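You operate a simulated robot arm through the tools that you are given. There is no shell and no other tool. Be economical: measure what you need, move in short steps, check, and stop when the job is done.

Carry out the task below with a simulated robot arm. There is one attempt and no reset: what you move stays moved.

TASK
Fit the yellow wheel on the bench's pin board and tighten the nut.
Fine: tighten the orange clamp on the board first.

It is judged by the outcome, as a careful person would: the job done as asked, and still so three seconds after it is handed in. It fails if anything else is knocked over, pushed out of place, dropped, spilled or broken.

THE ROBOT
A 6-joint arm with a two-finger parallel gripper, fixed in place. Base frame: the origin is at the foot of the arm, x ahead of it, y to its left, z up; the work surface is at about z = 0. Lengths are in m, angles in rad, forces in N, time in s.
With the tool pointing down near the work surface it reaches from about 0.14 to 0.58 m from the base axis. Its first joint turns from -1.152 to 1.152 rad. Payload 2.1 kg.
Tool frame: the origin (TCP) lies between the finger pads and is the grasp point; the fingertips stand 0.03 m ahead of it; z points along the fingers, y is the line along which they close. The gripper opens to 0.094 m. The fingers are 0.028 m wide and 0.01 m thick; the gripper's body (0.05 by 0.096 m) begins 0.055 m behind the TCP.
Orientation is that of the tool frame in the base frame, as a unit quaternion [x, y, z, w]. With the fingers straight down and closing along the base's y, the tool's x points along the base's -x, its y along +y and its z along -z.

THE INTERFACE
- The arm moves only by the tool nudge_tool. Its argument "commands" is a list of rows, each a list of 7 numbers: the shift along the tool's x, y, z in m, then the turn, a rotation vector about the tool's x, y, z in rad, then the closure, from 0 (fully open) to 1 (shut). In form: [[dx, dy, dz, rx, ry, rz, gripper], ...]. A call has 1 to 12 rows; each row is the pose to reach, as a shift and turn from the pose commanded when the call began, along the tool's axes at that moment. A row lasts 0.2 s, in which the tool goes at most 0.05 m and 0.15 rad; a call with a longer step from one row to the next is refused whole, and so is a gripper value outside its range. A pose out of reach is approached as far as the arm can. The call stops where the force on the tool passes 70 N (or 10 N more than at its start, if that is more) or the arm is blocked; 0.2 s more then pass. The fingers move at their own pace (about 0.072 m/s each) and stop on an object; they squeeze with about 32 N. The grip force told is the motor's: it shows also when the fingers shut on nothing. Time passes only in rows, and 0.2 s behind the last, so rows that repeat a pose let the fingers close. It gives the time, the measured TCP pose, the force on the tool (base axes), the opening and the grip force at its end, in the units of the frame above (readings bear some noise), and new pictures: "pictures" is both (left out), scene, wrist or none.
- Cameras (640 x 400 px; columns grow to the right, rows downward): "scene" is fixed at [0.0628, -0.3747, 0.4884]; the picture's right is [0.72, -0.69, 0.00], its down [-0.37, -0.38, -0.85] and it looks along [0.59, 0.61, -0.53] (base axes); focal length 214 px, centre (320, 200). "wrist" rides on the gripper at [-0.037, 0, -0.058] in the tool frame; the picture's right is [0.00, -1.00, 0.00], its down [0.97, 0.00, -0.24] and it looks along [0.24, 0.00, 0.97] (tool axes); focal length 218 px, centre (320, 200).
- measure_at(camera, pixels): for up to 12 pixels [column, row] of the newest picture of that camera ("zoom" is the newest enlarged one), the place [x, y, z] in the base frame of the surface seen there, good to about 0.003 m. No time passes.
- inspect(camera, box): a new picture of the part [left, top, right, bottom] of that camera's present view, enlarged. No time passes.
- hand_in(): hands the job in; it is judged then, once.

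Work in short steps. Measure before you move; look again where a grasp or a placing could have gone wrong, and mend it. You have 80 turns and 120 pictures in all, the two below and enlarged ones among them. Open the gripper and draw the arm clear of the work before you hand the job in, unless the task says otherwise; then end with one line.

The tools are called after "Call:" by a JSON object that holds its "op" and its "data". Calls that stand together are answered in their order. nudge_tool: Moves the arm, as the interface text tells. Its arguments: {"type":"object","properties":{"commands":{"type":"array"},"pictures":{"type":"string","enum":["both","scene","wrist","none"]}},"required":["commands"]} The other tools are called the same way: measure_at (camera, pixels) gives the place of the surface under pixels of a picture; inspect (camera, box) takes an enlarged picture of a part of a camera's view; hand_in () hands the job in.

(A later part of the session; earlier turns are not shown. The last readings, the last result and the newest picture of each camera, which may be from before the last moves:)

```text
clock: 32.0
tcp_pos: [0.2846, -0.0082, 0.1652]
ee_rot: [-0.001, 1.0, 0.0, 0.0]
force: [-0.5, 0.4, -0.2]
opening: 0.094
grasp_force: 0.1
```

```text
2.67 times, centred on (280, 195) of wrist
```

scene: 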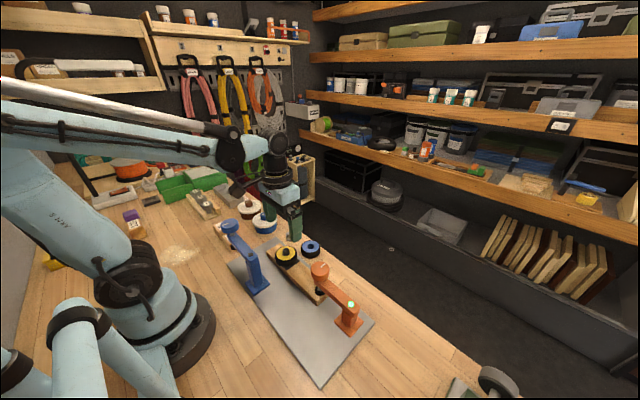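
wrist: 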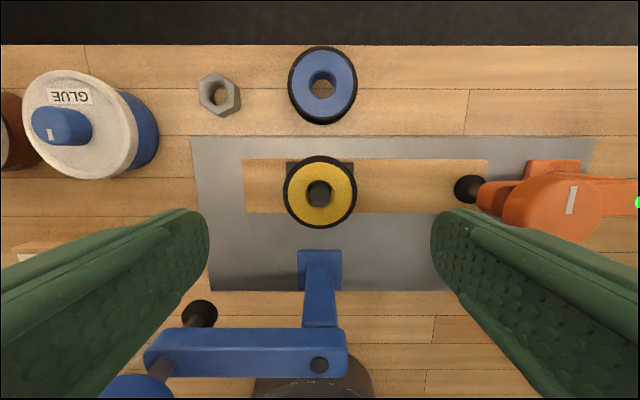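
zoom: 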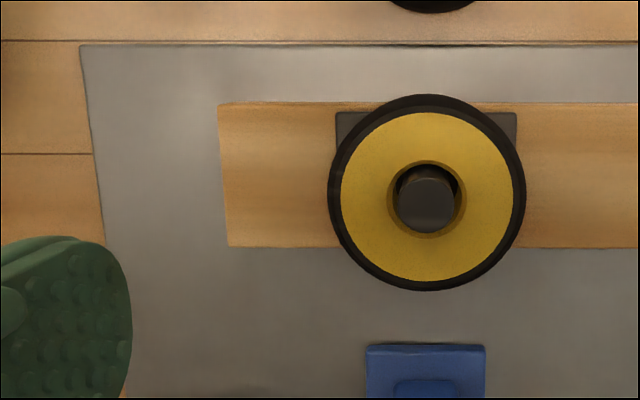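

Wheel seated and centred on the pin, pin at ≈(0.286,-0.008). Now I move above the nut.

Call:
{"op": "nudge_tool", "data": {"commands": [[-0.02, 0.023, 0, 0, 0, 0, 0], [-0.04, 0.046, 0, 0, 0, 0, 0], [-0.06, 0.069, 0, 0, 0, 0, 0], [-0.081, 0.09, 0, 0, 0, 0, 0], [-0.081, 0.09, 0, 0, 0, 0, 0]], "pictures": "wrist"}}

Call:
{"op": "inspect", "data": {"camera": "wrist", "box": [240, 130, 400, 230]}}

```text
clock: 33.2
tcp_pos: [0.3654, 0.0843, 0.1666]
ee_rot: [-0.001, 1.0, 0.0, 0.001]
force: [0.5, -1.0, 0.0]
opening: 0.0942
grasp_force: 0.1
```

wrist: 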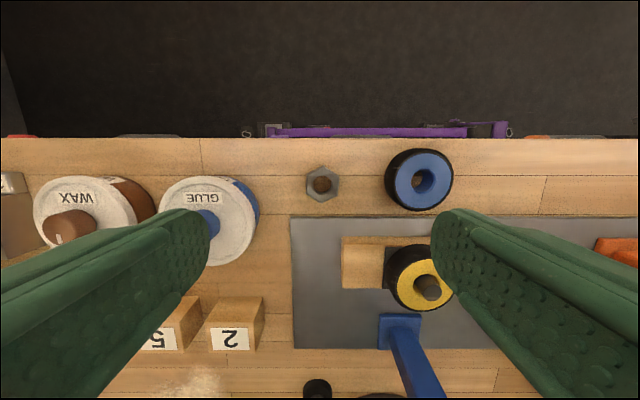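

```text
4.00 times, centred on (320, 180) of wrist
```

zoom: 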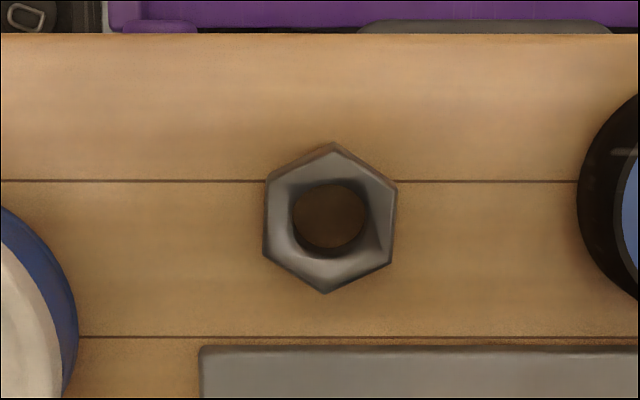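

Nut centre computed ≈(0.3663,0.0819), ~0.032 across flats, flats nearly facing y (0.06 rad off). I half-close to keep clear of the glue jar, descend and grip.

Call:
{"op": "nudge_tool", "data": {"commands": [[-0.0009, -0.0024, 0.03, 0, 0, 0.06, 0.36], [-0.0009, -0.0024, 0.07, 0, 0, 0.06, 0.36], [-0.0009, -0.0024, 0.11, 0, 0, 0.06, 0.36], [-0.0009, -0.0024, 0.132, 0, 0, 0.06, 0.36], [-0.0009, -0.0024, 0.132, 0, 0, 0.06, 0.36], [-0.0009, -0.0024, 0.132, 0, 0, 0.06, 1], [-0.0009, -0.0024, 0.132, 0, 0, 0.06, 1], [-0.0009, -0.0024, 0.132, 0, 0, 0.06, 1]]}}

```text
clock: 35.0
tcp_pos: [0.3652, 0.0796, 0.0336]
ee_rot: [0.03, 1.0, 0.0, 0.0]
force: [0.3, 1.1, -0.4]
opening: 0.0313
grasp_force: 31.9
```

scene: 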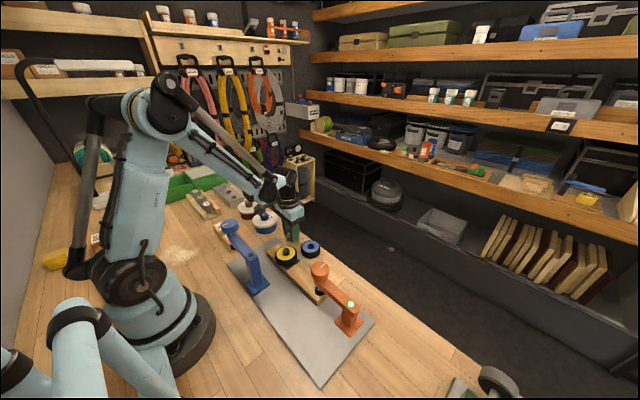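
wrist: 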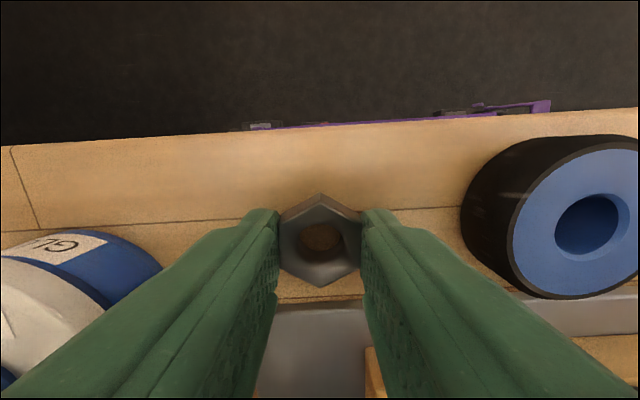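

Nut gripped. I lift it, carry it above the pin while unwinding the wrist.

Call:
{"op": "nudge_tool", "data": {"commands": [[0, 0, -0.045, 0, 0, 0, 1], [0, 0, -0.09, 0, 0, 0, 1], [0.018, -0.023, -0.12, 0, 0, -0.14, 1], [0.036, -0.046, -0.12, 0, 0, -0.28, 1], [0.055, -0.069, -0.12, 0, 0, -0.42, 1], [0.0734, -0.0923, -0.12, 0, 0, -0.56, 1], [0.0734, -0.0923, -0.12, 0, 0, -0.71, 1], [0.0734, -0.0923, -0.12, 0, 0, -0.86, 1], [0.0734, -0.0923, -0.12, 0, 0, -1.01, 1], [0.0734, -0.0923, -0.12, 0, 0, -1.16, 1], [0.0734, -0.0923, -0.12, 0, 0, -1.31, 1], [0.0734, -0.0923, -0.12, 0, 0, -1.46, 1]]}}

Call:
{"op": "inspect", "data": {"camera": "wrist", "box": [240, 160, 400, 260]}}

```text
clock: 37.6
tcp_pos: [0.2877, -0.0068, 0.1533]
ee_rot: [-0.646, 0.763, 0.001, 0.0]
force: [0.5, 0.2, -0.6]
opening: 0.0315
grasp_force: 32.0
```

scene: 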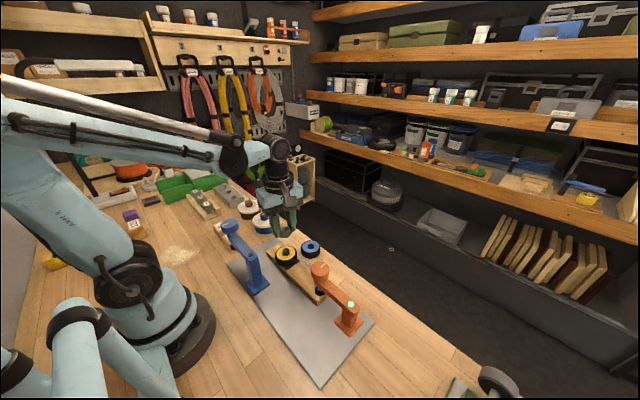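
wrist: 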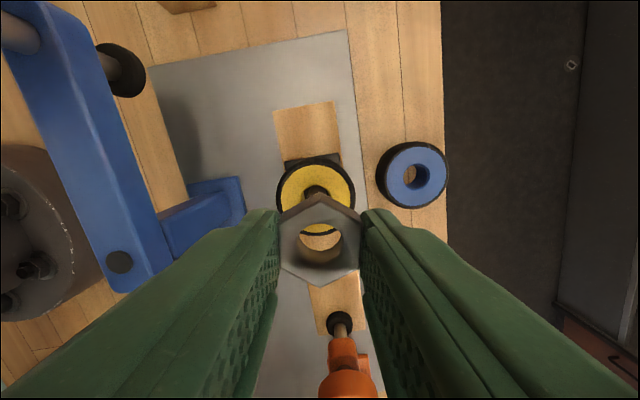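

```text
4.00 times, centred on (320, 210) of wrist
```

zoom: 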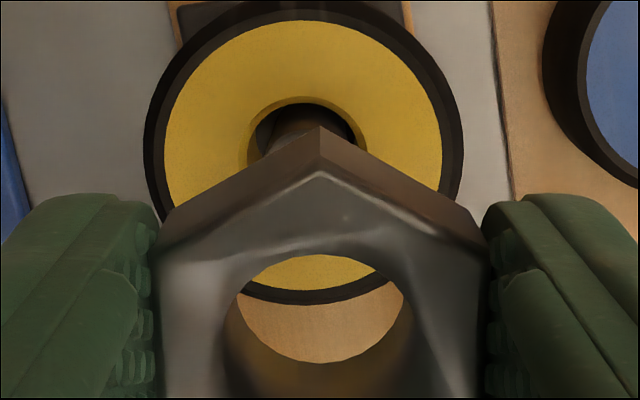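

Pin seen at col ≈316, slightly +y_tool. I correct by (0.0038, 0.0019) and lower until the nut is just above the pin top.

Call:
{"op": "nudge_tool", "data": {"commands": [[0.0038, 0.0019, 0.02, 0, 0, 0, 1], [0.0038, 0.0019, 0.036, 0, 0, 0, 1], [0.0038, 0.0019, 0.044, 0, 0, 0, 1], [0.0038, 0.0019, 0.044, 0, 0, 0, 1]], "pictures": "wrist"}}

Call:
{"op": "inspect", "data": {"camera": "scene", "box": [256, 225, 320, 265]}}

Call:
{"op": "inspect", "data": {"camera": "wrist", "box": [240, 160, 400, 260]}}

```text
clock: 38.6
tcp_pos: [0.2844, -0.0111, 0.1086]
ee_rot: [-0.645, 0.764, -0.001, 0.0]
force: [0.7, -0.4, -0.4]
opening: 0.0311
grasp_force: 31.5
```

wrist: 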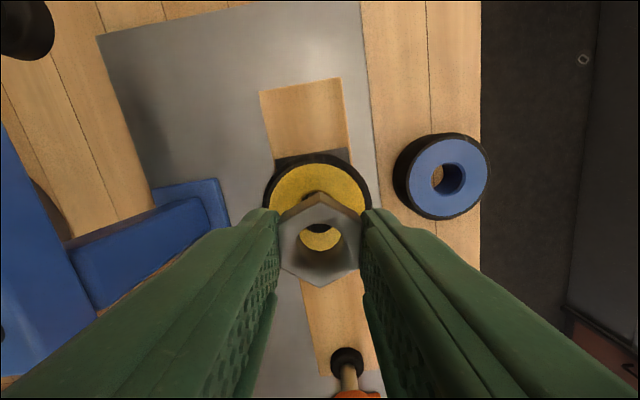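

```text
10.00 times, centred on (288, 245) of scene
```

zoom: 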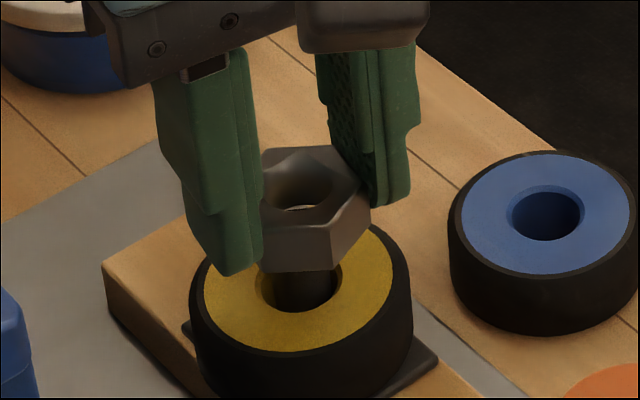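

```text
4.00 times, centred on (320, 210) of wrist
```

zoom: 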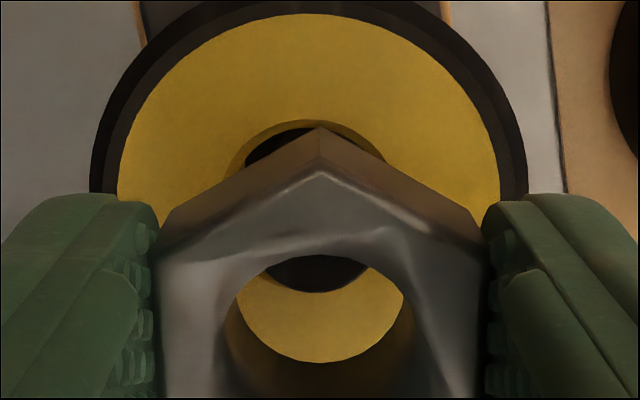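

Recomputing from the views: the nut is centred on the TCP, and the pin centre lies about 3–4 mm toward -x_tool. I shift 3.2 mm and recheck.

Call:
{"op": "nudge_tool", "data": {"commands": [[-0.0032, 0.0003, 0, 0, 0, 0, 1], [-0.0032, 0.0003, 0, 0, 0, 0, 1]], "pictures": "none"}}

Call:
{"op": "inspect", "data": {"camera": "wrist", "box": [256, 190, 384, 270]}}

Call:
{"op": "inspect", "data": {"camera": "scene", "box": [264, 230, 312, 260]}}

```text
clock: 39.2
tcp_pos: [0.2851, -0.0071, 0.1095]
ee_rot: [-0.645, 0.764, 0.001, -0.001]
force: [-0.3, -0.9, 0.0]
opening: 0.0311
grasp_force: 31.7
```

```text
5.00 times, centred on (320, 230) of wrist
```

zoom: 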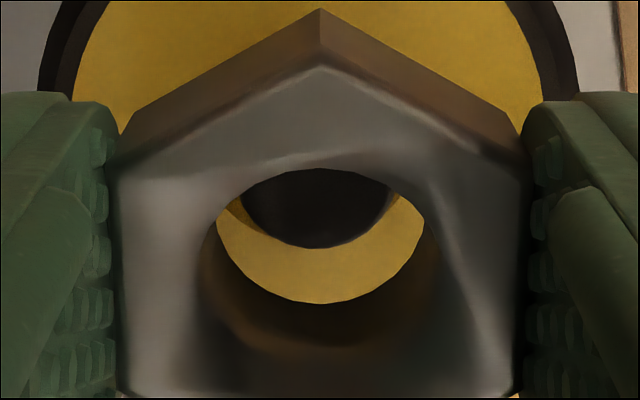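

```text
13.33 times, centred on (288, 245) of scene
```

zoom: 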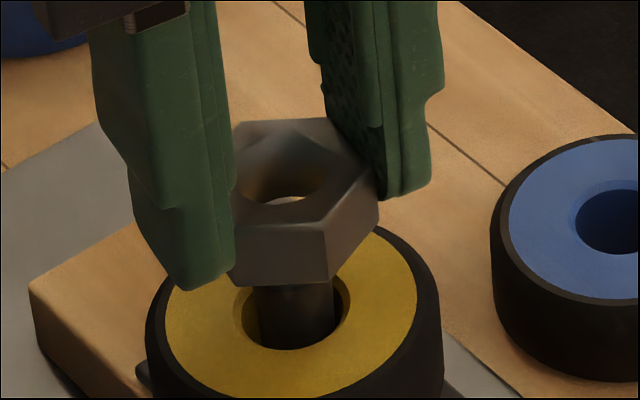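

Now aligned: pin and bore centres coincide within ~0.5 mm. I lower to contact.

Call:
{"op": "nudge_tool", "data": {"commands": [[0, 0, 0.004, 0, 0, 0, 1], [0, 0, 0.007, 0, 0, 0, 1], [0, 0, 0.009, 0, 0, 0, 1], [0, 0, 0.011, 0, 0, 0, 1]], "pictures": "none"}}

Call:
{"op": "inspect", "data": {"camera": "scene", "box": [264, 230, 312, 260]}}

Call:
{"op": "inspect", "data": {"camera": "wrist", "box": [256, 190, 384, 270]}}

```text
clock: 40.2
tcp_pos: [0.2845, -0.0073, 0.0993]
ee_rot: [-0.645, 0.764, 0.0, -0.001]
force: [0.2, 0.2, -0.2]
opening: 0.0313
grasp_force: 32.0
```

```text
13.33 times, centred on (288, 245) of scene
```

zoom: 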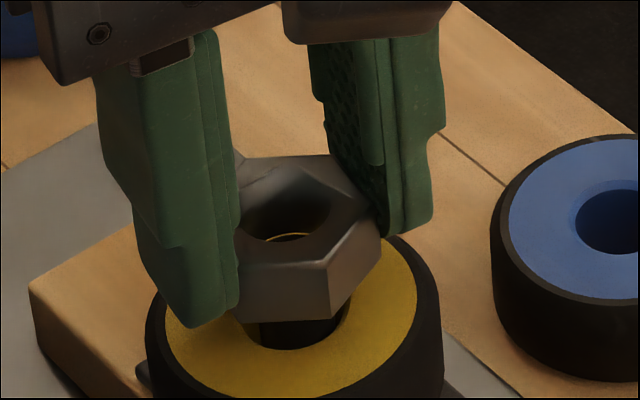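

```text
5.00 times, centred on (320, 230) of wrist
```

zoom: 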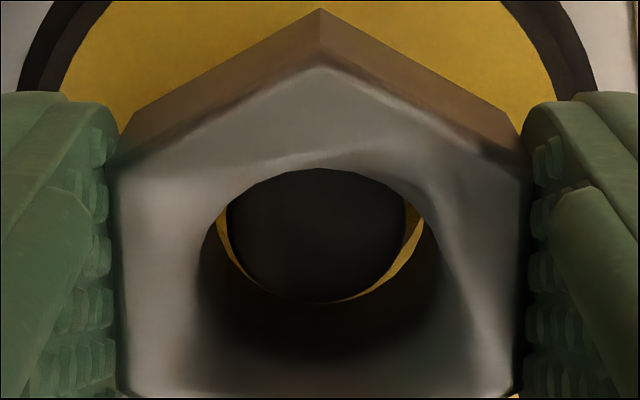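

The bore has just passed over the pin top with no contact. I lower further to see where the thread catches.

Call:
{"op": "nudge_tool", "data": {"commands": [[0, 0, 0.002, 0, 0, 0, 1], [0, 0, 0.004, 0, 0, 0, 1], [0, 0, 0.005, 0, 0, 0, 1]], "pictures": "none"}}

Call:
{"op": "inspect", "data": {"camera": "wrist", "box": [256, 190, 384, 270]}}

```text
clock: 41.0
tcp_pos: [0.2852, -0.0082, 0.0938]
ee_rot: [-0.645, 0.764, 0.0, -0.002]
force: [-9.7, -4.2, 39.7]
opening: 0.0313
grasp_force: 32.0
```

```text
5.00 times, centred on (320, 230) of wrist
```

zoom: 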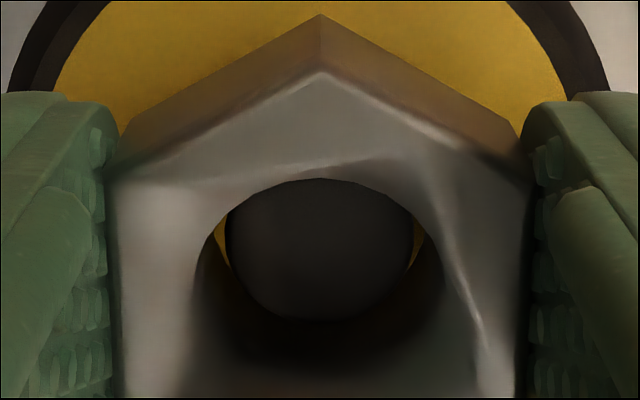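

Contact at 40 N with the nut ~7 mm over the pin: thread engaged. I start turning clockwise with light push, and check forces.

Call:
{"op": "nudge_tool", "data": {"commands": [[0, 0, -0.0015, 0, 0, 0.1, 1], [0, 0, -0.0015, 0, 0, 0.25, 1], [0, 0, -0.0015, 0, 0, 0.4, 1], [0, 0, -0.0015, 0, 0, 0.55, 1]], "pictures": "none"}}

Call:
{"op": "inspect", "data": {"camera": "scene", "box": [264, 230, 312, 260]}}

```text
clock: 42.0
tcp_pos: [0.2859, -0.0085, 0.0956]
ee_rot: [-0.412, 0.911, -0.001, 0.0]
force: [-3.2, -8.3, -0.2]
opening: 0.0313
grasp_force: 32.2
```

```text
13.33 times, centred on (288, 245) of scene
```

zoom: 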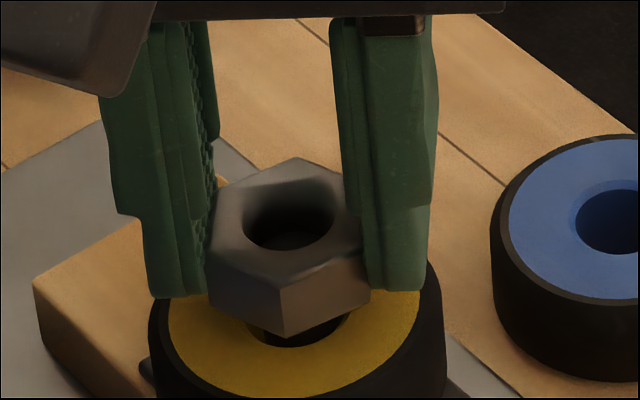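

Call:
{"op": "nudge_tool", "data": {"commands": [[0, 0, 0.001, 0, 0, 0.15, 1], [0, 0, 0.0015, 0, 0, 0.3, 1], [0, 0, 0.002, 0, 0, 0.45, 1], [0, 0, 0.0025, 0, 0, 0.6, 1]], "pictures": "none"}}

Call:
{"op": "inspect", "data": {"camera": "scene", "box": [264, 230, 312, 260]}}

```text
clock: 43.0
tcp_pos: [0.285, -0.007, 0.0933]
ee_rot: [-0.124, 0.992, -0.002, 0.0]
force: [-4.0, -12.8, 25.0]
opening: 0.0313
grasp_force: 31.8
```

```text
13.33 times, centred on (288, 245) of scene
```

zoom: 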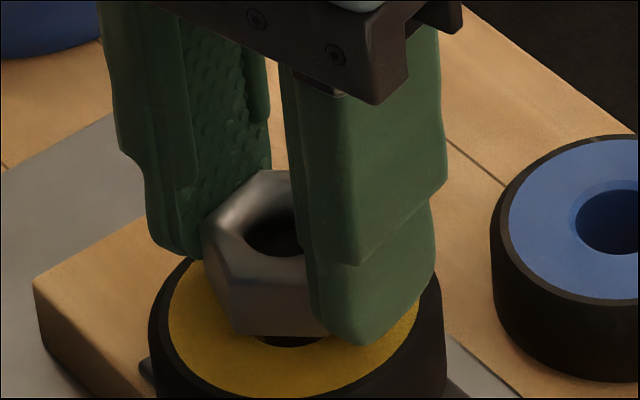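

Call:
{"op": "nudge_tool", "data": {"commands": [[0.0005, -0.0008, 0, 0, 0, 0.15, 1], [0.0009, -0.0014, 0.0003, 0, 0, 0.3, 1], [0.0009, -0.0014, 0.0006, 0, 0, 0.45, 1], [0.0009, -0.0014, 0.0009, 0, 0, 0.6, 1], [0.0009, -0.0014, 0.0012, 0, 0, 0.75, 1], [0.0009, -0.0014, 0.0015, 0, 0, 0.9, 1]], "pictures": "none"}}

Call:
{"op": "inspect", "data": {"camera": "scene", "box": [264, 230, 312, 260]}}

```text
clock: 44.4
tcp_pos: [0.2852, -0.0085, 0.0909]
ee_rot: [0.319, 0.948, 0.001, -0.001]
force: [10.6, 18.3, 34.1]
opening: 0.0312
grasp_force: 32.2
```

```text
13.33 times, centred on (288, 245) of scene
```

zoom: 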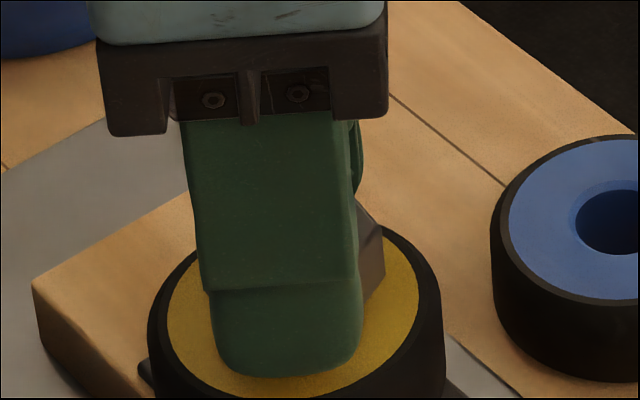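

Descending about 2.5 mm over 0.9 rad. I continue the stroke.

Call:
{"op": "nudge_tool", "data": {"commands": [[0.0002, 0.0007, 0, 0, 0, 0.15, 1], [0.0002, 0.0012, 0, 0, 0, 0.3, 1], [0.0002, 0.0012, 0.0004, 0, 0, 0.45, 1], [0.0002, 0.0012, 0.0008, 0, 0, 0.6, 1], [0.0002, 0.0012, 0.0012, 0, 0, 0.75, 1], [0.0002, 0.0012, 0.0015, 0, 0, 0.9, 1]]}}

Call:
{"op": "inspect", "data": {"camera": "scene", "box": [264, 230, 312, 260]}}

```text
clock: 45.8
tcp_pos: [0.2853, -0.0084, 0.0897]
ee_rot: [0.7, 0.714, -0.001, 0.002]
force: [5.0, 5.6, 33.6]
opening: 0.031
grasp_force: 32.2
```

scene: 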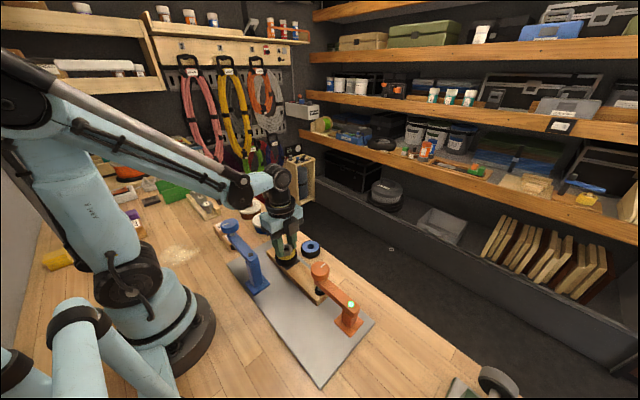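
wrist: 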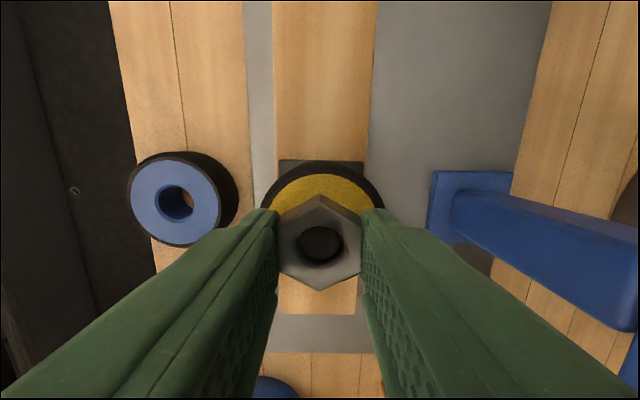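

```text
13.33 times, centred on (288, 245) of scene
```

zoom: 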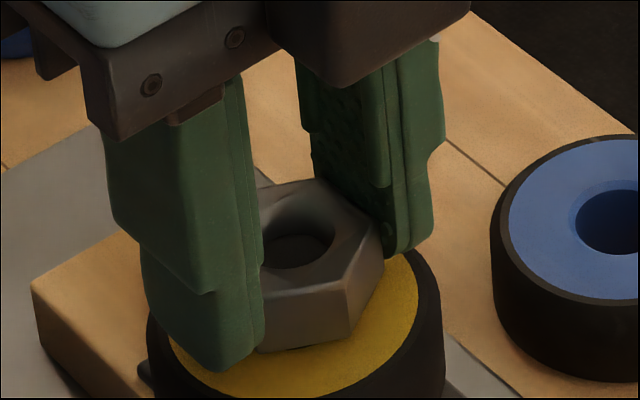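

Nearly seated; yaw 1.55. I try continuing the stroke past it.

Call:
{"op": "nudge_tool", "data": {"commands": [[0, 0, 0, 0, 0, 0.15, 1], [0, 0, 0, 0, 0, 0.3, 1], [0, 0, 0.0004, 0, 0, 0.45, 1], [0, 0, 0.0008, 0, 0, 0.6, 1], [0, 0, 0.0012, 0, 0, 0.75, 1], [0, 0, 0.0015, 0, 0, 0.9, 1]], "pictures": "wrist"}}

Call:
{"op": "inspect", "data": {"camera": "scene", "box": [264, 230, 312, 260]}}

```text
clock: 47.2
tcp_pos: [0.2845, -0.0077, 0.0884]
ee_rot: [0.941, 0.338, 0.0, 0.001]
force: [-3.8, -2.1, 41.3]
opening: 0.0312
grasp_force: 31.6
```

wrist: 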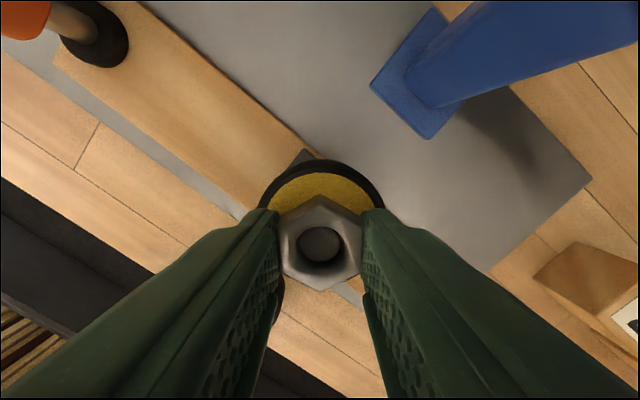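

```text
13.33 times, centred on (288, 245) of scene
```

zoom: 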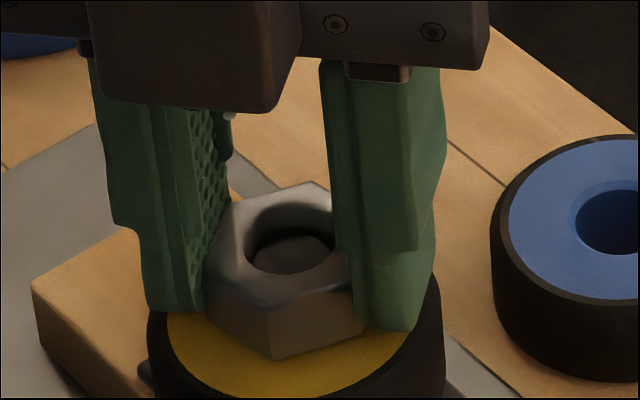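

The wrist still has range and the nut keeps going down. I continue.

Call:
{"op": "nudge_tool", "data": {"commands": [[0, 0, 0, 0, 0, 0.15, 1], [0, 0, 0.0002, 0, 0, 0.3, 1], [0, 0, 0.0005, 0, 0, 0.45, 1], [0, 0, 0.0008, 0, 0, 0.6, 1], [0, 0, 0.001, 0, 0, 0.75, 1], [0, 0, 0.0012, 0, 0, 0.9, 1]], "pictures": "wrist"}}

Call:
{"op": "inspect", "data": {"camera": "scene", "box": [264, 230, 312, 260]}}

```text
clock: 48.6
tcp_pos: [0.2759, -0.0598, 0.0875]
ee_rot: [0.998, -0.059, 0.004, -0.026]
force: [4.4, 37.2, 3.8]
opening: 0.0317
grasp_force: 31.7
stopped in row 6: the force on the tool passed its limit (the readings are from after the stop); the commanded pose is now the measured one
out of reach, approached as far as the arm can: row 5, 6
```

wrist: 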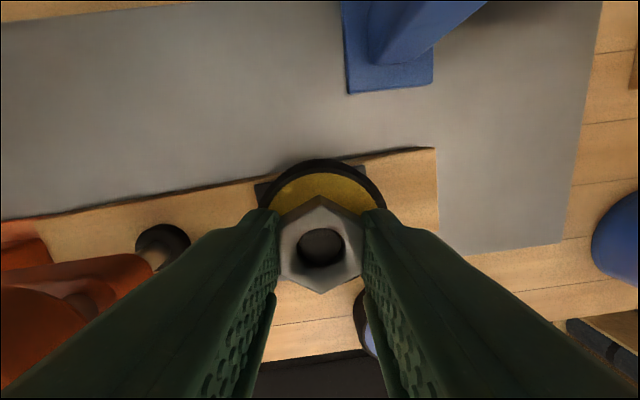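

```text
13.33 times, centred on (288, 245) of scene
```

zoom: 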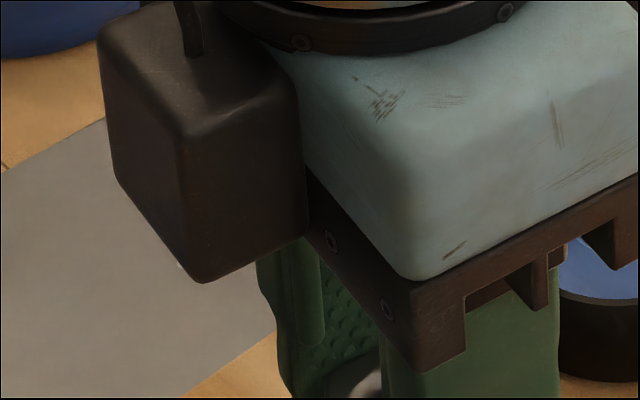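

The wrist hit its limit and the tool was dragged ~5 cm in -y. I look at the scene before doing anything else.

Call:
{"op": "inspect", "data": {"camera": "scene", "box": [200, 200, 400, 390]}}

Call:
{"op": "measure_at", "data": {"camera": "wrist", "pixels": [[160, 240], [436, 150], [437, 230], [410, 80], [350, 90], [564, 240], [604, 10], [40, 225], [322, 245], [270, 195]]}}

```text
2.11 times, centred on (300, 295) of scene
```

zoom: 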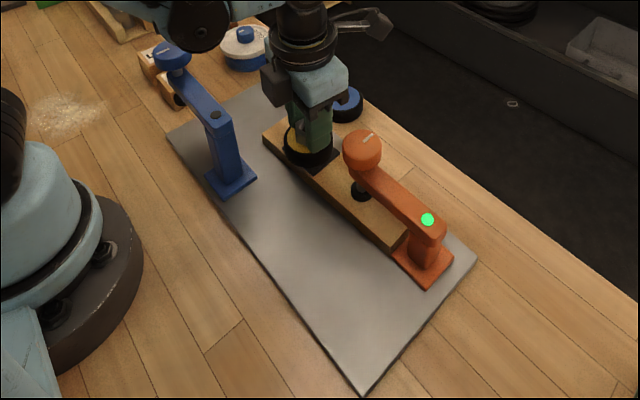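

```text
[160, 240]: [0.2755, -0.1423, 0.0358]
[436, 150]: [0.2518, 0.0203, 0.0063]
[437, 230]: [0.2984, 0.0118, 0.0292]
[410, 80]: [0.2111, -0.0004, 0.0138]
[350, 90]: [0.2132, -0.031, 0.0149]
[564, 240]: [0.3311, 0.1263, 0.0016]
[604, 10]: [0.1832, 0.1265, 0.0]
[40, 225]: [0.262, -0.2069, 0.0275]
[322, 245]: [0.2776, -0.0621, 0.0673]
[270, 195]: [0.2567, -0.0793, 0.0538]
```

The wood slid ~5 cm toward -y under the clamp; the clamp itself and board are unmoved. I first release the nut, raise, and check the wheel and nut.

Call:
{"op": "nudge_tool", "data": {"commands": [[0, 0, 0, 0, 0, 0, 0.4], [0, 0, 0, 0, 0, 0, 0.2], [0, 0, 0, 0, 0, 0, 0.2], [0, 0, -0.04, 0, 0, -0.1, 0.2], [0, 0, -0.08, 0, 0, -0.25, 0.2], [0, 0, -0.1, 0, 0, -0.4, 0.2]]}}

Call:
{"op": "inspect", "data": {"camera": "scene", "box": [250, 220, 370, 320]}}

```text
clock: 50.0
tcp_pos: [0.2755, -0.0686, 0.1894]
ee_rot: [0.99, 0.14, 0.008, -0.018]
force: [-0.1, -0.1, 0.3]
opening: 0.0752
grasp_force: 0.0
```

scene: 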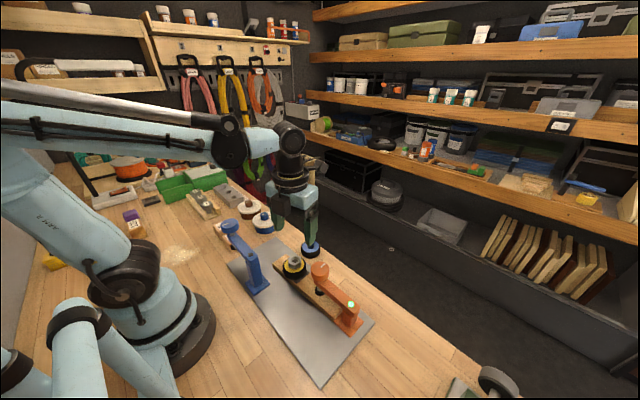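
wrist: 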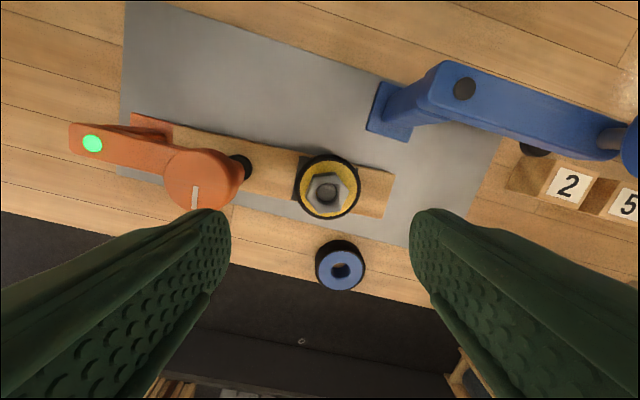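

```text
4.00 times, centred on (310, 270) of scene
```

zoom: 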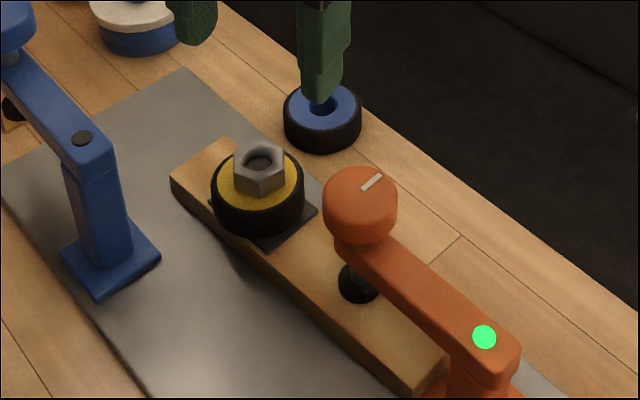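

Nut and wheel are intact on the pin, the wood just slid and twisted slightly. I level the tool and unwind the wrist in free air before pulling the wood back.

Call:
{"op": "nudge_tool", "data": {"commands": [[0, 0, 0, -0.033, -0.021, 0, 0.2], [0, 0, 0, -0.033, -0.021, 0, 0.2]], "pictures": "none"}}

Call:
{"op": "nudge_tool", "data": {"commands": [[0, 0, 0, 0, 0, -0.15, 0.2], [0, 0, 0, 0, 0, -0.3, 0.2], [0, 0, 0, 0, 0, -0.45, 0.2], [0, 0, 0, 0, 0, -0.6, 0.2], [0, 0, 0, 0, 0, -0.75, 0.2], [0, 0, 0, 0, 0, -0.9, 0.2], [0, 0, 0, 0, 0, -1.05, 0.2], [0, 0, 0, 0, 0, -1.2, 0.2], [0, 0, 0, 0, 0, -1.35, 0.2], [0, 0, 0, 0, 0, -1.5, 0.2], [0, 0, 0, 0, 0, -1.65, 0.2], [0, 0, 0, 0, 0, -1.8, 0.2]], "pictures": "none"}}

Call:
{"op": "nudge_tool", "data": {"commands": [[0, 0, 0, 0, 0, -0.15, 0.2], [0, 0, 0, 0, 0, -0.3, 0.2], [0, 0, 0, 0, 0, -0.45, 0.2], [0, 0, 0, 0, 0, -0.6, 0.2], [0, 0, 0, 0, 0, -0.75, 0.2], [0, 0, 0, 0, 0, -0.9, 0.2], [0, 0, 0, 0, 0, -1.05, 0.2]], "pictures": "wrist"}}

```text
clock: 50.6
tcp_pos: [0.275, -0.067, 0.1878]
ee_rot: [0.99, 0.138, 0.0, 0.0]
force: [-0.1, 0.5, -0.1]
opening: 0.0752
grasp_force: 0.1
```

```text
clock: 53.2
tcp_pos: [0.2745, -0.0677, 0.1855]
ee_rot: [0.507, 0.862, 0.0, 0.0]
force: [0.2, -0.1, 0.3]
opening: 0.0753
grasp_force: 0.0
```

```text
clock: 54.8
tcp_pos: [0.2753, -0.0672, 0.1882]
ee_rot: [0.006, 1.0, 0.001, -0.002]
force: [0.0, 0.2, -0.6]
opening: 0.0754
grasp_force: 0.1
```

wrist: 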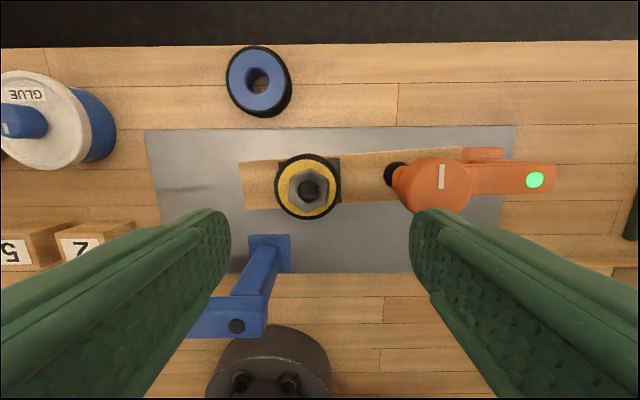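

Measuring the wood's pose, wheel/nut and blue clamp post.

Call:
{"op": "measure_at", "data": {"camera": "wrist", "pixels": [[244, 166], [249, 206], [262, 163], [262, 206], [360, 158], [360, 198], [307, 190], [236, 326], [262, 260], [283, 240], [440, 150], [312, 157]]}}

```text
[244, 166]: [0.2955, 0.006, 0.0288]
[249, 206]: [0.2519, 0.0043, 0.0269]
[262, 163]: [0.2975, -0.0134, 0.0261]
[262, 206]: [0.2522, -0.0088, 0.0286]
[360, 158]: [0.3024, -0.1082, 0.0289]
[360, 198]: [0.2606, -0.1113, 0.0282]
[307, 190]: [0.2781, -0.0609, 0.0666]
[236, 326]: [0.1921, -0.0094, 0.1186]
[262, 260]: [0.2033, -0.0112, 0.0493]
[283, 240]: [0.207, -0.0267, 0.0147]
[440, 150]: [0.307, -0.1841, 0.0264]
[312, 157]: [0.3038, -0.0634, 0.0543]
```

Wood end is now at y≈0.008 (was 0.057), tilted 0.067 rad. I turn to yaw -1.64 and position above the free end of the wood to grip its sides.

Call:
{"op": "nudge_tool", "data": {"commands": [[0, 0.012, 0, 0, 0, -0.15, 0.36], [0, 0.024, 0, 0, 0, -0.3, 0.36], [0, 0.036, 0, 0, 0, -0.45, 0.36], [0, 0.048, 0, 0, 0, -0.6, 0.36], [0.0006, 0.059, 0, 0, 0, -0.75, 0.36], [0.0006, 0.059, 0, 0, 0, -0.9, 0.36], [0.0006, 0.059, 0, 0, 0, -1.05, 0.36], [0.0006, 0.059, 0, 0, 0, -1.2, 0.36], [0.0006, 0.059, 0, 0, 0, -1.35, 0.36], [0.0006, 0.059, 0, 0, 0, -1.5, 0.36], [0.0006, 0.059, 0, 0, 0, -1.64, 0.36]], "pictures": "wrist"}}

```text
clock: 57.2
tcp_pos: [0.2753, -0.0087, 0.1871]
ee_rot: [0.727, -0.686, 0.0, 0.0]
force: [-0.4, 0.1, -0.9]
opening: 0.0601
grasp_force: 0.0
```

wrist: 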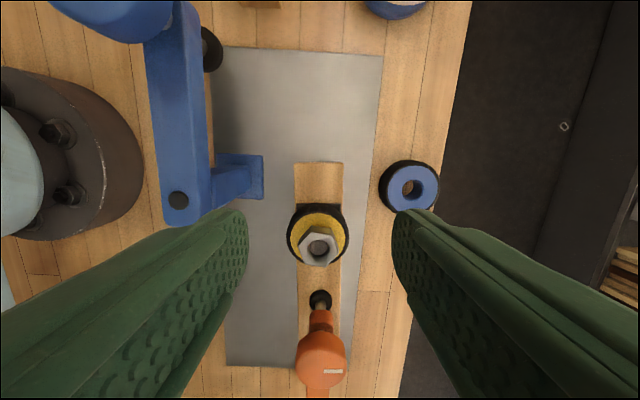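

Clear path. I descend to z≈0.042 and close on the wood's sides.

Call:
{"op": "nudge_tool", "data": {"commands": [[0, 0, 0.045, 0, 0, 0, 0.36], [0, 0, 0.09, 0, 0, 0, 0.36], [0, 0, 0.125, 0, 0, 0, 0.36], [0, 0, 0.144, 0, 0, 0, 0.36], [0, 0, 0.144, 0, 0, 0, 0.36], [0, 0, 0.144, 0, 0, 0, 1], [0, 0, 0.144, 0, 0, 0, 1], [0, 0, 0.144, 0, 0, 0, 1]]}}

```text
clock: 59.0
tcp_pos: [0.2737, -0.0071, 0.0407]
ee_rot: [0.726, -0.688, -0.001, 0.0]
force: [0.5, -0.5, -15.2]
opening: 0.0494
grasp_force: 31.7
```

scene: 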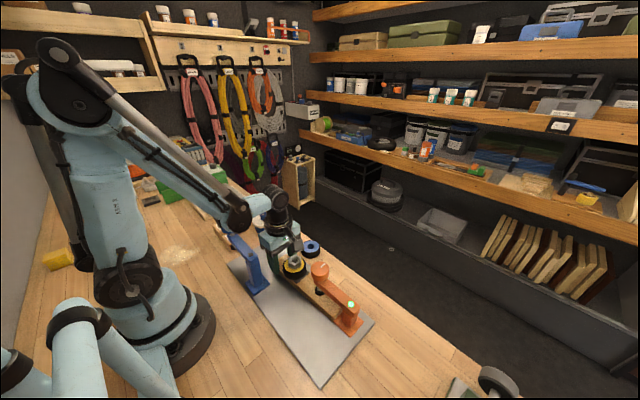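
wrist: 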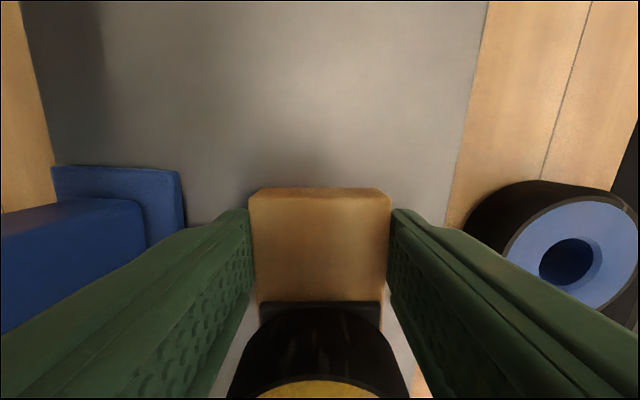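

Solid grip on the wood (opening 0.049). I pull it back gradually toward +y, straightening it as it goes.

Call:
{"op": "nudge_tool", "data": {"commands": [[-0.005, -0.0015, 0, 0, 0, 0.007, 1], [-0.01, -0.003, 0, 0, 0, 0.014, 1], [-0.015, -0.0045, 0, 0, 0, 0.021, 1], [-0.02, -0.006, 0, 0, 0, 0.028, 1], [-0.025, -0.0076, 0, 0, 0, 0.035, 1]]}}

```text
clock: 60.2
tcp_pos: [0.2799, 0.0166, 0.0427]
ee_rot: [0.713, -0.701, 0.003, 0.004]
force: [-3.3, -28.6, -0.7]
opening: 0.0494
grasp_force: 31.8
```

scene: 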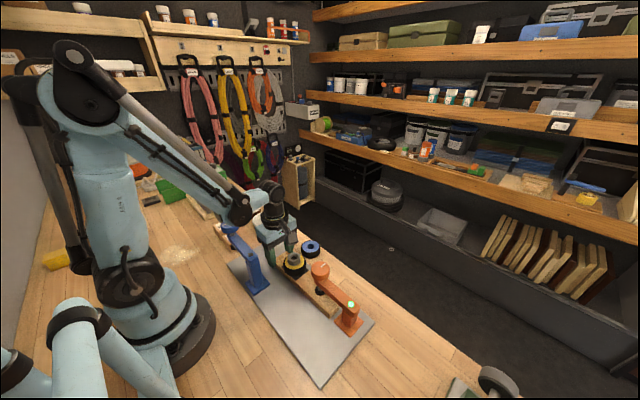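
wrist: 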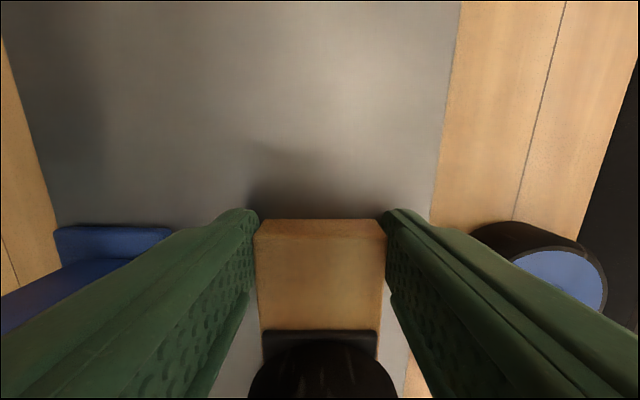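

The pull works at ~29 N with some slip. I measure the wood end.

Call:
{"op": "measure_at", "data": {"camera": "wrist", "pixels": [[320, 224], [320, 234], [265, 240], [380, 240], [320, 327]]}}

Call:
{"op": "nudge_tool", "data": {"commands": [[-0.005, -0.0015, 0, 0, 0, 0.007, 1], [-0.01, -0.003, 0, 0, 0, 0.014, 1], [-0.015, -0.0045, 0, 0, 0, 0.021, 1], [-0.02, -0.006, 0, 0, 0, 0.028, 1], [-0.025, -0.0076, 0, 0, 0, 0.035, 1]], "pictures": "wrist"}}

```text
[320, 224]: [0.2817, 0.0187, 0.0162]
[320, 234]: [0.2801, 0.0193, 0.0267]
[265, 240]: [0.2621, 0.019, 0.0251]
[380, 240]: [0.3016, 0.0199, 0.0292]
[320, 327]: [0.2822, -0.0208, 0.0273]
```

```text
clock: 61.4
tcp_pos: [0.2886, 0.0405, 0.0446]
ee_rot: [-0.701, 0.713, -0.003, -0.004]
force: [-1.1, -26.3, -7.4]
opening: 0.0495
grasp_force: 32.3
```

wrist: 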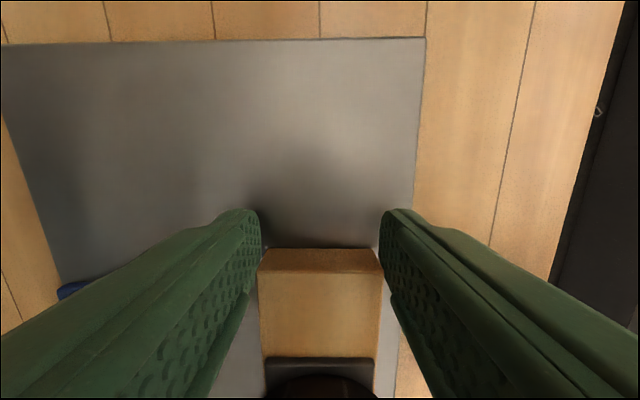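

Some slip again. I measure the end, then regrip further down the wood.

Call:
{"op": "measure_at", "data": {"camera": "wrist", "pixels": [[320, 270], [268, 275], [375, 275], [320, 355], [265, 355], [376, 355]]}}

```text
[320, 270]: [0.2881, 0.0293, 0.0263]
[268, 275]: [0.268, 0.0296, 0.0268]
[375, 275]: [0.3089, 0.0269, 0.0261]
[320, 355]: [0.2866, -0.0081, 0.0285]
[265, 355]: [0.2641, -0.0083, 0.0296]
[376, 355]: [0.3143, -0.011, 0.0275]
```

Pulling is only ~45% effective (end 0.029, target 0.057). Instead I'll push the wheel/pin toward +y with closed fingers from the free space between wheel and clamp. First release, lift and move there.

Call:
{"op": "nudge_tool", "data": {"commands": [[0, 0, 0, 0, 0, 0, 0.36], [0, 0, 0, 0, 0, 0, 0.36], [0, 0, -0.04, 0, 0, 0, 0.36], [0, 0, -0.08, 0, 0, 0, 0.5], [0.03, 0, -0.11, 0, 0, 0, 1], [0.06, 0, -0.11, 0, 0, 0, 1], [0.09, 0, -0.11, 0, 0, 0, 1], [0.122, 0, -0.11, 0, 0, 0, 1]], "pictures": "wrist"}}

```text
clock: 63.2
tcp_pos: [0.2854, -0.0807, 0.15]
ee_rot: [-0.702, 0.713, 0.001, -0.001]
force: [-0.1, 0.4, 0.6]
opening: 0.0
grasp_force: 32.3
```

wrist: 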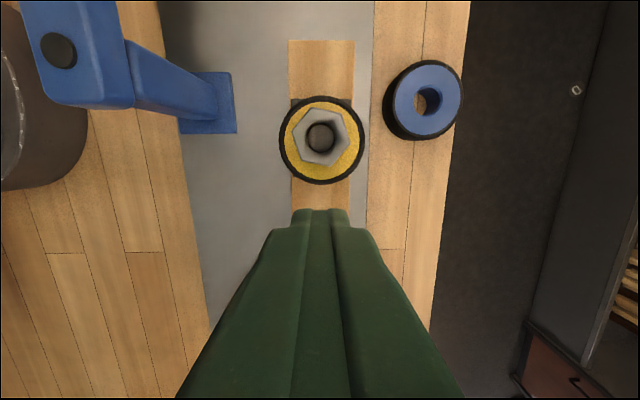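

Call:
{"op": "measure_at", "data": {"camera": "wrist", "pixels": [[320, 138], [321, 180], [321, 100], [321, 45], [293, 45], [350, 45], [295, 200], [348, 200], [340, 130], [300, 140]]}}

Call:
{"op": "inspect", "data": {"camera": "wrist", "box": [256, 90, 384, 170]}}

```text
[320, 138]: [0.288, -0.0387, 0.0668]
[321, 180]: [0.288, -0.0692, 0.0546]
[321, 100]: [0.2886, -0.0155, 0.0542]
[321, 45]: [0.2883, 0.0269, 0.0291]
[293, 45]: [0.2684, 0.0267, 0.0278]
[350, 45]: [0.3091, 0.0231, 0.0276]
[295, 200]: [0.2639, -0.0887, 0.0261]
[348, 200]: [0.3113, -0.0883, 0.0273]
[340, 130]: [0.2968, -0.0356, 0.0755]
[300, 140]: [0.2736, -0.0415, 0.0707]
```

```text
5.00 times, centred on (320, 130) of wrist
```

zoom: 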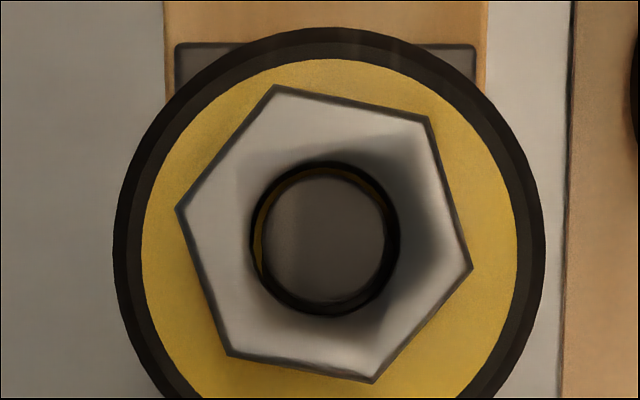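

Pin is now at y≈-0.040 (target -0.0085). I lower behind the wheel and push +y gradually.

Call:
{"op": "nudge_tool", "data": {"commands": [[0.009, -0.001, 0.03, 0, 0, 0, 1], [0.009, -0.001, 0.06, 0, 0, 0, 1], [0.009, -0.001, 0.083, 0, 0, 0, 1], [0.004, -0.001, 0.083, 0, 0, 0, 1], [-0.001, -0.001, 0.083, 0, 0, 0, 1], [-0.006, -0.001, 0.083, 0, 0, 0, 1], [-0.011, -0.001, 0.083, 0, 0, 0, 1], [-0.016, -0.001, 0.083, 0, 0, 0, 1], [-0.02, -0.001, 0.083, 0, 0, 0, 1]], "pictures": "scene"}}

```text
clock: 65.2
tcp_pos: [0.2865, -0.0646, 0.0706]
ee_rot: [-0.7, 0.714, -0.004, -0.008]
force: [-0.1, -47.9, 11.9]
opening: 0.0001
grasp_force: 31.8
```

scene: 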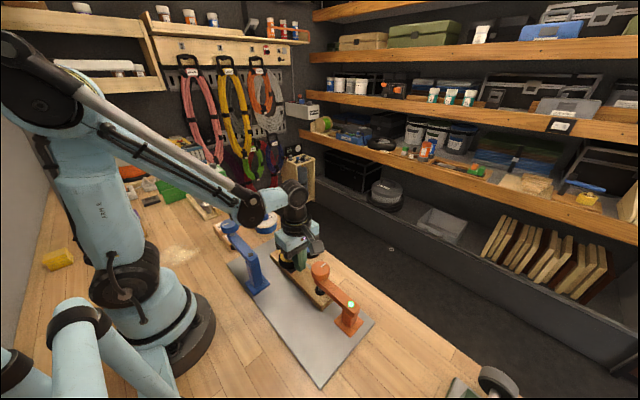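

Moving at 48 N; about 12 mm remain. I push on.

Call:
{"op": "nudge_tool", "data": {"commands": [[-0.004, 0, 0.001, 0, 0, 0, 1], [-0.008, 0, 0.001, 0, 0, 0, 1], [-0.012, 0, 0.001, 0, 0, 0, 1], [-0.013, 0, 0.001, 0, 0, 0, 1]], "pictures": "none"}}

Call:
{"op": "nudge_tool", "data": {"commands": [[0.01, 0, 0, 0, 0, 0, 1], [0.016, 0, 0, 0, 0, 0, 1], [0.016, 0, -0.04, 0, 0, 0, 1], [0.0, 0, -0.08, 0, 0, 0, 0.8], [-0.02, 0, -0.11, 0, 0, 0, 0.5], [-0.05, 0, -0.11, 0, 0, 0, 0.3], [-0.05, 0, -0.11, 0, 0, 0, 0.3]], "pictures": "wrist"}}

```text
clock: 65.7
tcp_pos: [0.287, -0.061, 0.0683]
ee_rot: [-0.7, 0.714, -0.007, -0.01]
force: [-0.6, -5.0, 3.1]
opening: 0.0001
grasp_force: 31.9
stopped in row 2: the force on the tool passed its limit (the readings are from after the stop); the commanded pose is now the measured one
```

```text
clock: 67.3
tcp_pos: [0.2891, -0.0111, 0.1802]
ee_rot: [-0.7, 0.714, -0.006, -0.009]
force: [0.6, 1.1, 0.5]
opening: 0.0657
grasp_force: 0.0
```

wrist: 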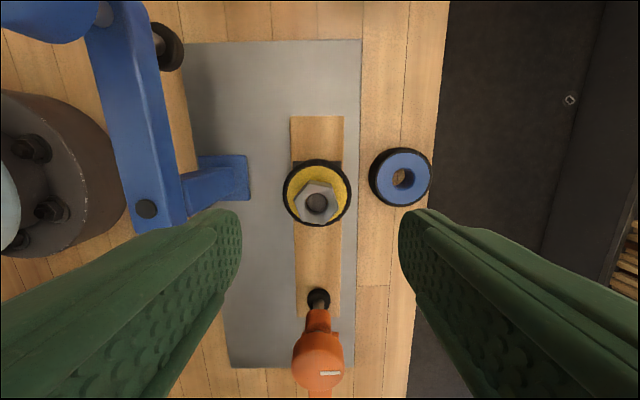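

Call:
{"op": "measure_at", "data": {"camera": "wrist", "pixels": [[317, 203], [317, 120], [294, 122], [341, 122], [297, 240], [340, 240], [317, 160], [317, 222], [318, 301]]}}

Call:
{"op": "nudge_tool", "data": {"commands": [[0, 0, 0, 0.004, -0.021, 0, 0.5], [0, 0, 0, 0.004, -0.021, 0, 0.8], [0, 0, 0, 0.004, -0.021, 0, 1]], "pictures": "none"}}

```text
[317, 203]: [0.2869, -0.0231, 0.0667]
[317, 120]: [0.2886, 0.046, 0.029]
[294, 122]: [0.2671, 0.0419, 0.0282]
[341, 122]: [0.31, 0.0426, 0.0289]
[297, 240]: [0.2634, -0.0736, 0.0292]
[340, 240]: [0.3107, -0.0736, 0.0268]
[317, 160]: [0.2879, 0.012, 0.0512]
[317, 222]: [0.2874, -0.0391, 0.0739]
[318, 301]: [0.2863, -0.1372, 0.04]
```

```text
clock: 68.1
tcp_pos: [0.2889, -0.01, 0.1773]
ee_rot: [-0.7, 0.715, 0.001, 0.0]
force: [0.6, 0.1, 0.1]
opening: 0.0002
grasp_force: 30.4
```

Wood end at 0.043, pin ≈-0.022: about 13 mm remain. I do one more push.

Call:
{"op": "nudge_tool", "data": {"commands": [[0.033, 0.001, 0, 0, 0, 0, 1], [0.066, 0.001, 0.03, 0, 0, 0, 1], [0.066, 0.001, 0.07, 0, 0, 0, 1], [0.066, 0.001, 0.11, 0, 0, 0, 1], [0.06, 0.001, 0.11, 0, 0, 0, 1], [0.056, 0.001, 0.111, 0, 0, 0, 1], [0.052, 0.001, 0.111, 0, 0, 0, 1], [0.048, 0.001, 0.112, 0, 0, 0, 1], [0.044, 0.001, 0.112, 0, 0, 0, 1], [0.0405, 0.001, 0.113, 0, 0, 0, 1], [0.0375, 0.001, 0.113, 0, 0, 0, 1], [0.0375, 0.001, 0.113, 0, 0, 0, 1]], "pictures": "none"}}

```text
clock: 70.0
tcp_pos: [0.287, -0.061, 0.0679]
ee_rot: [-0.697, 0.717, -0.006, -0.009]
force: [-0.3, -3.9, 1.6]
opening: 0.0
grasp_force: 31.5
stopped in row 9: the force on the tool passed its limit (the readings are from after the stop); the commanded pose is now the measured one
```

Blocked at the same place (y=-0.061). I inspect what is touching.

Call:
{"op": "inspect", "data": {"camera": "scene", "box": [240, 220, 368, 300]}}

Call:
{"op": "inspect", "data": {"camera": "wrist", "box": [160, 0, 480, 400]}}

```text
5.00 times, centred on (304, 260) of scene
```

zoom: 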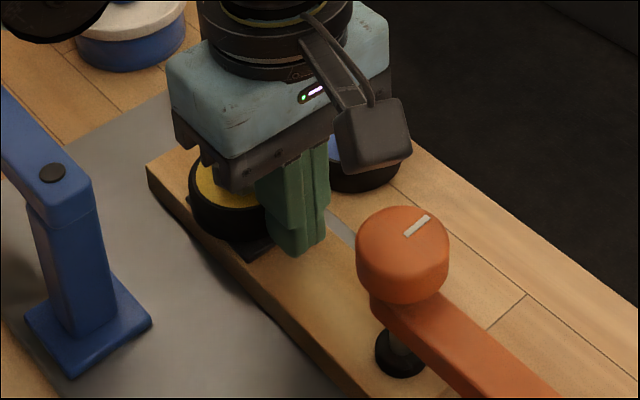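

```text
1.00 times, centred on (320, 200) of wrist
```

zoom: 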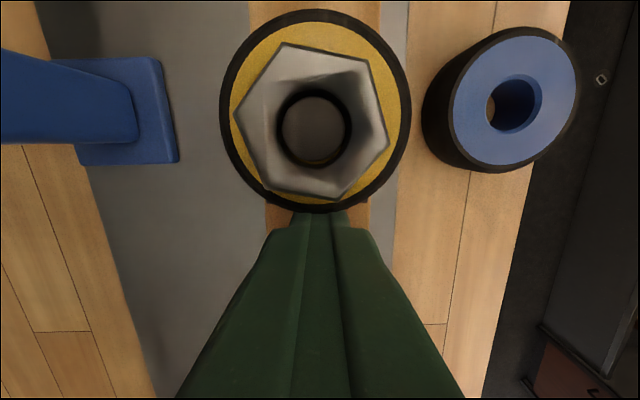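

Call:
{"op": "measure_at", "data": {"camera": "zoom", "pixels": [[315, 130], [320, 210], [315, 14], [280, 5], [350, 5]]}}

```text
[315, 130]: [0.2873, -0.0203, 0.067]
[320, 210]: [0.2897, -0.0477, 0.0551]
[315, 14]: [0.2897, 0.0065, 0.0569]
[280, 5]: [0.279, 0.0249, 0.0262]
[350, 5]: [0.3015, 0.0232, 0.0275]
```

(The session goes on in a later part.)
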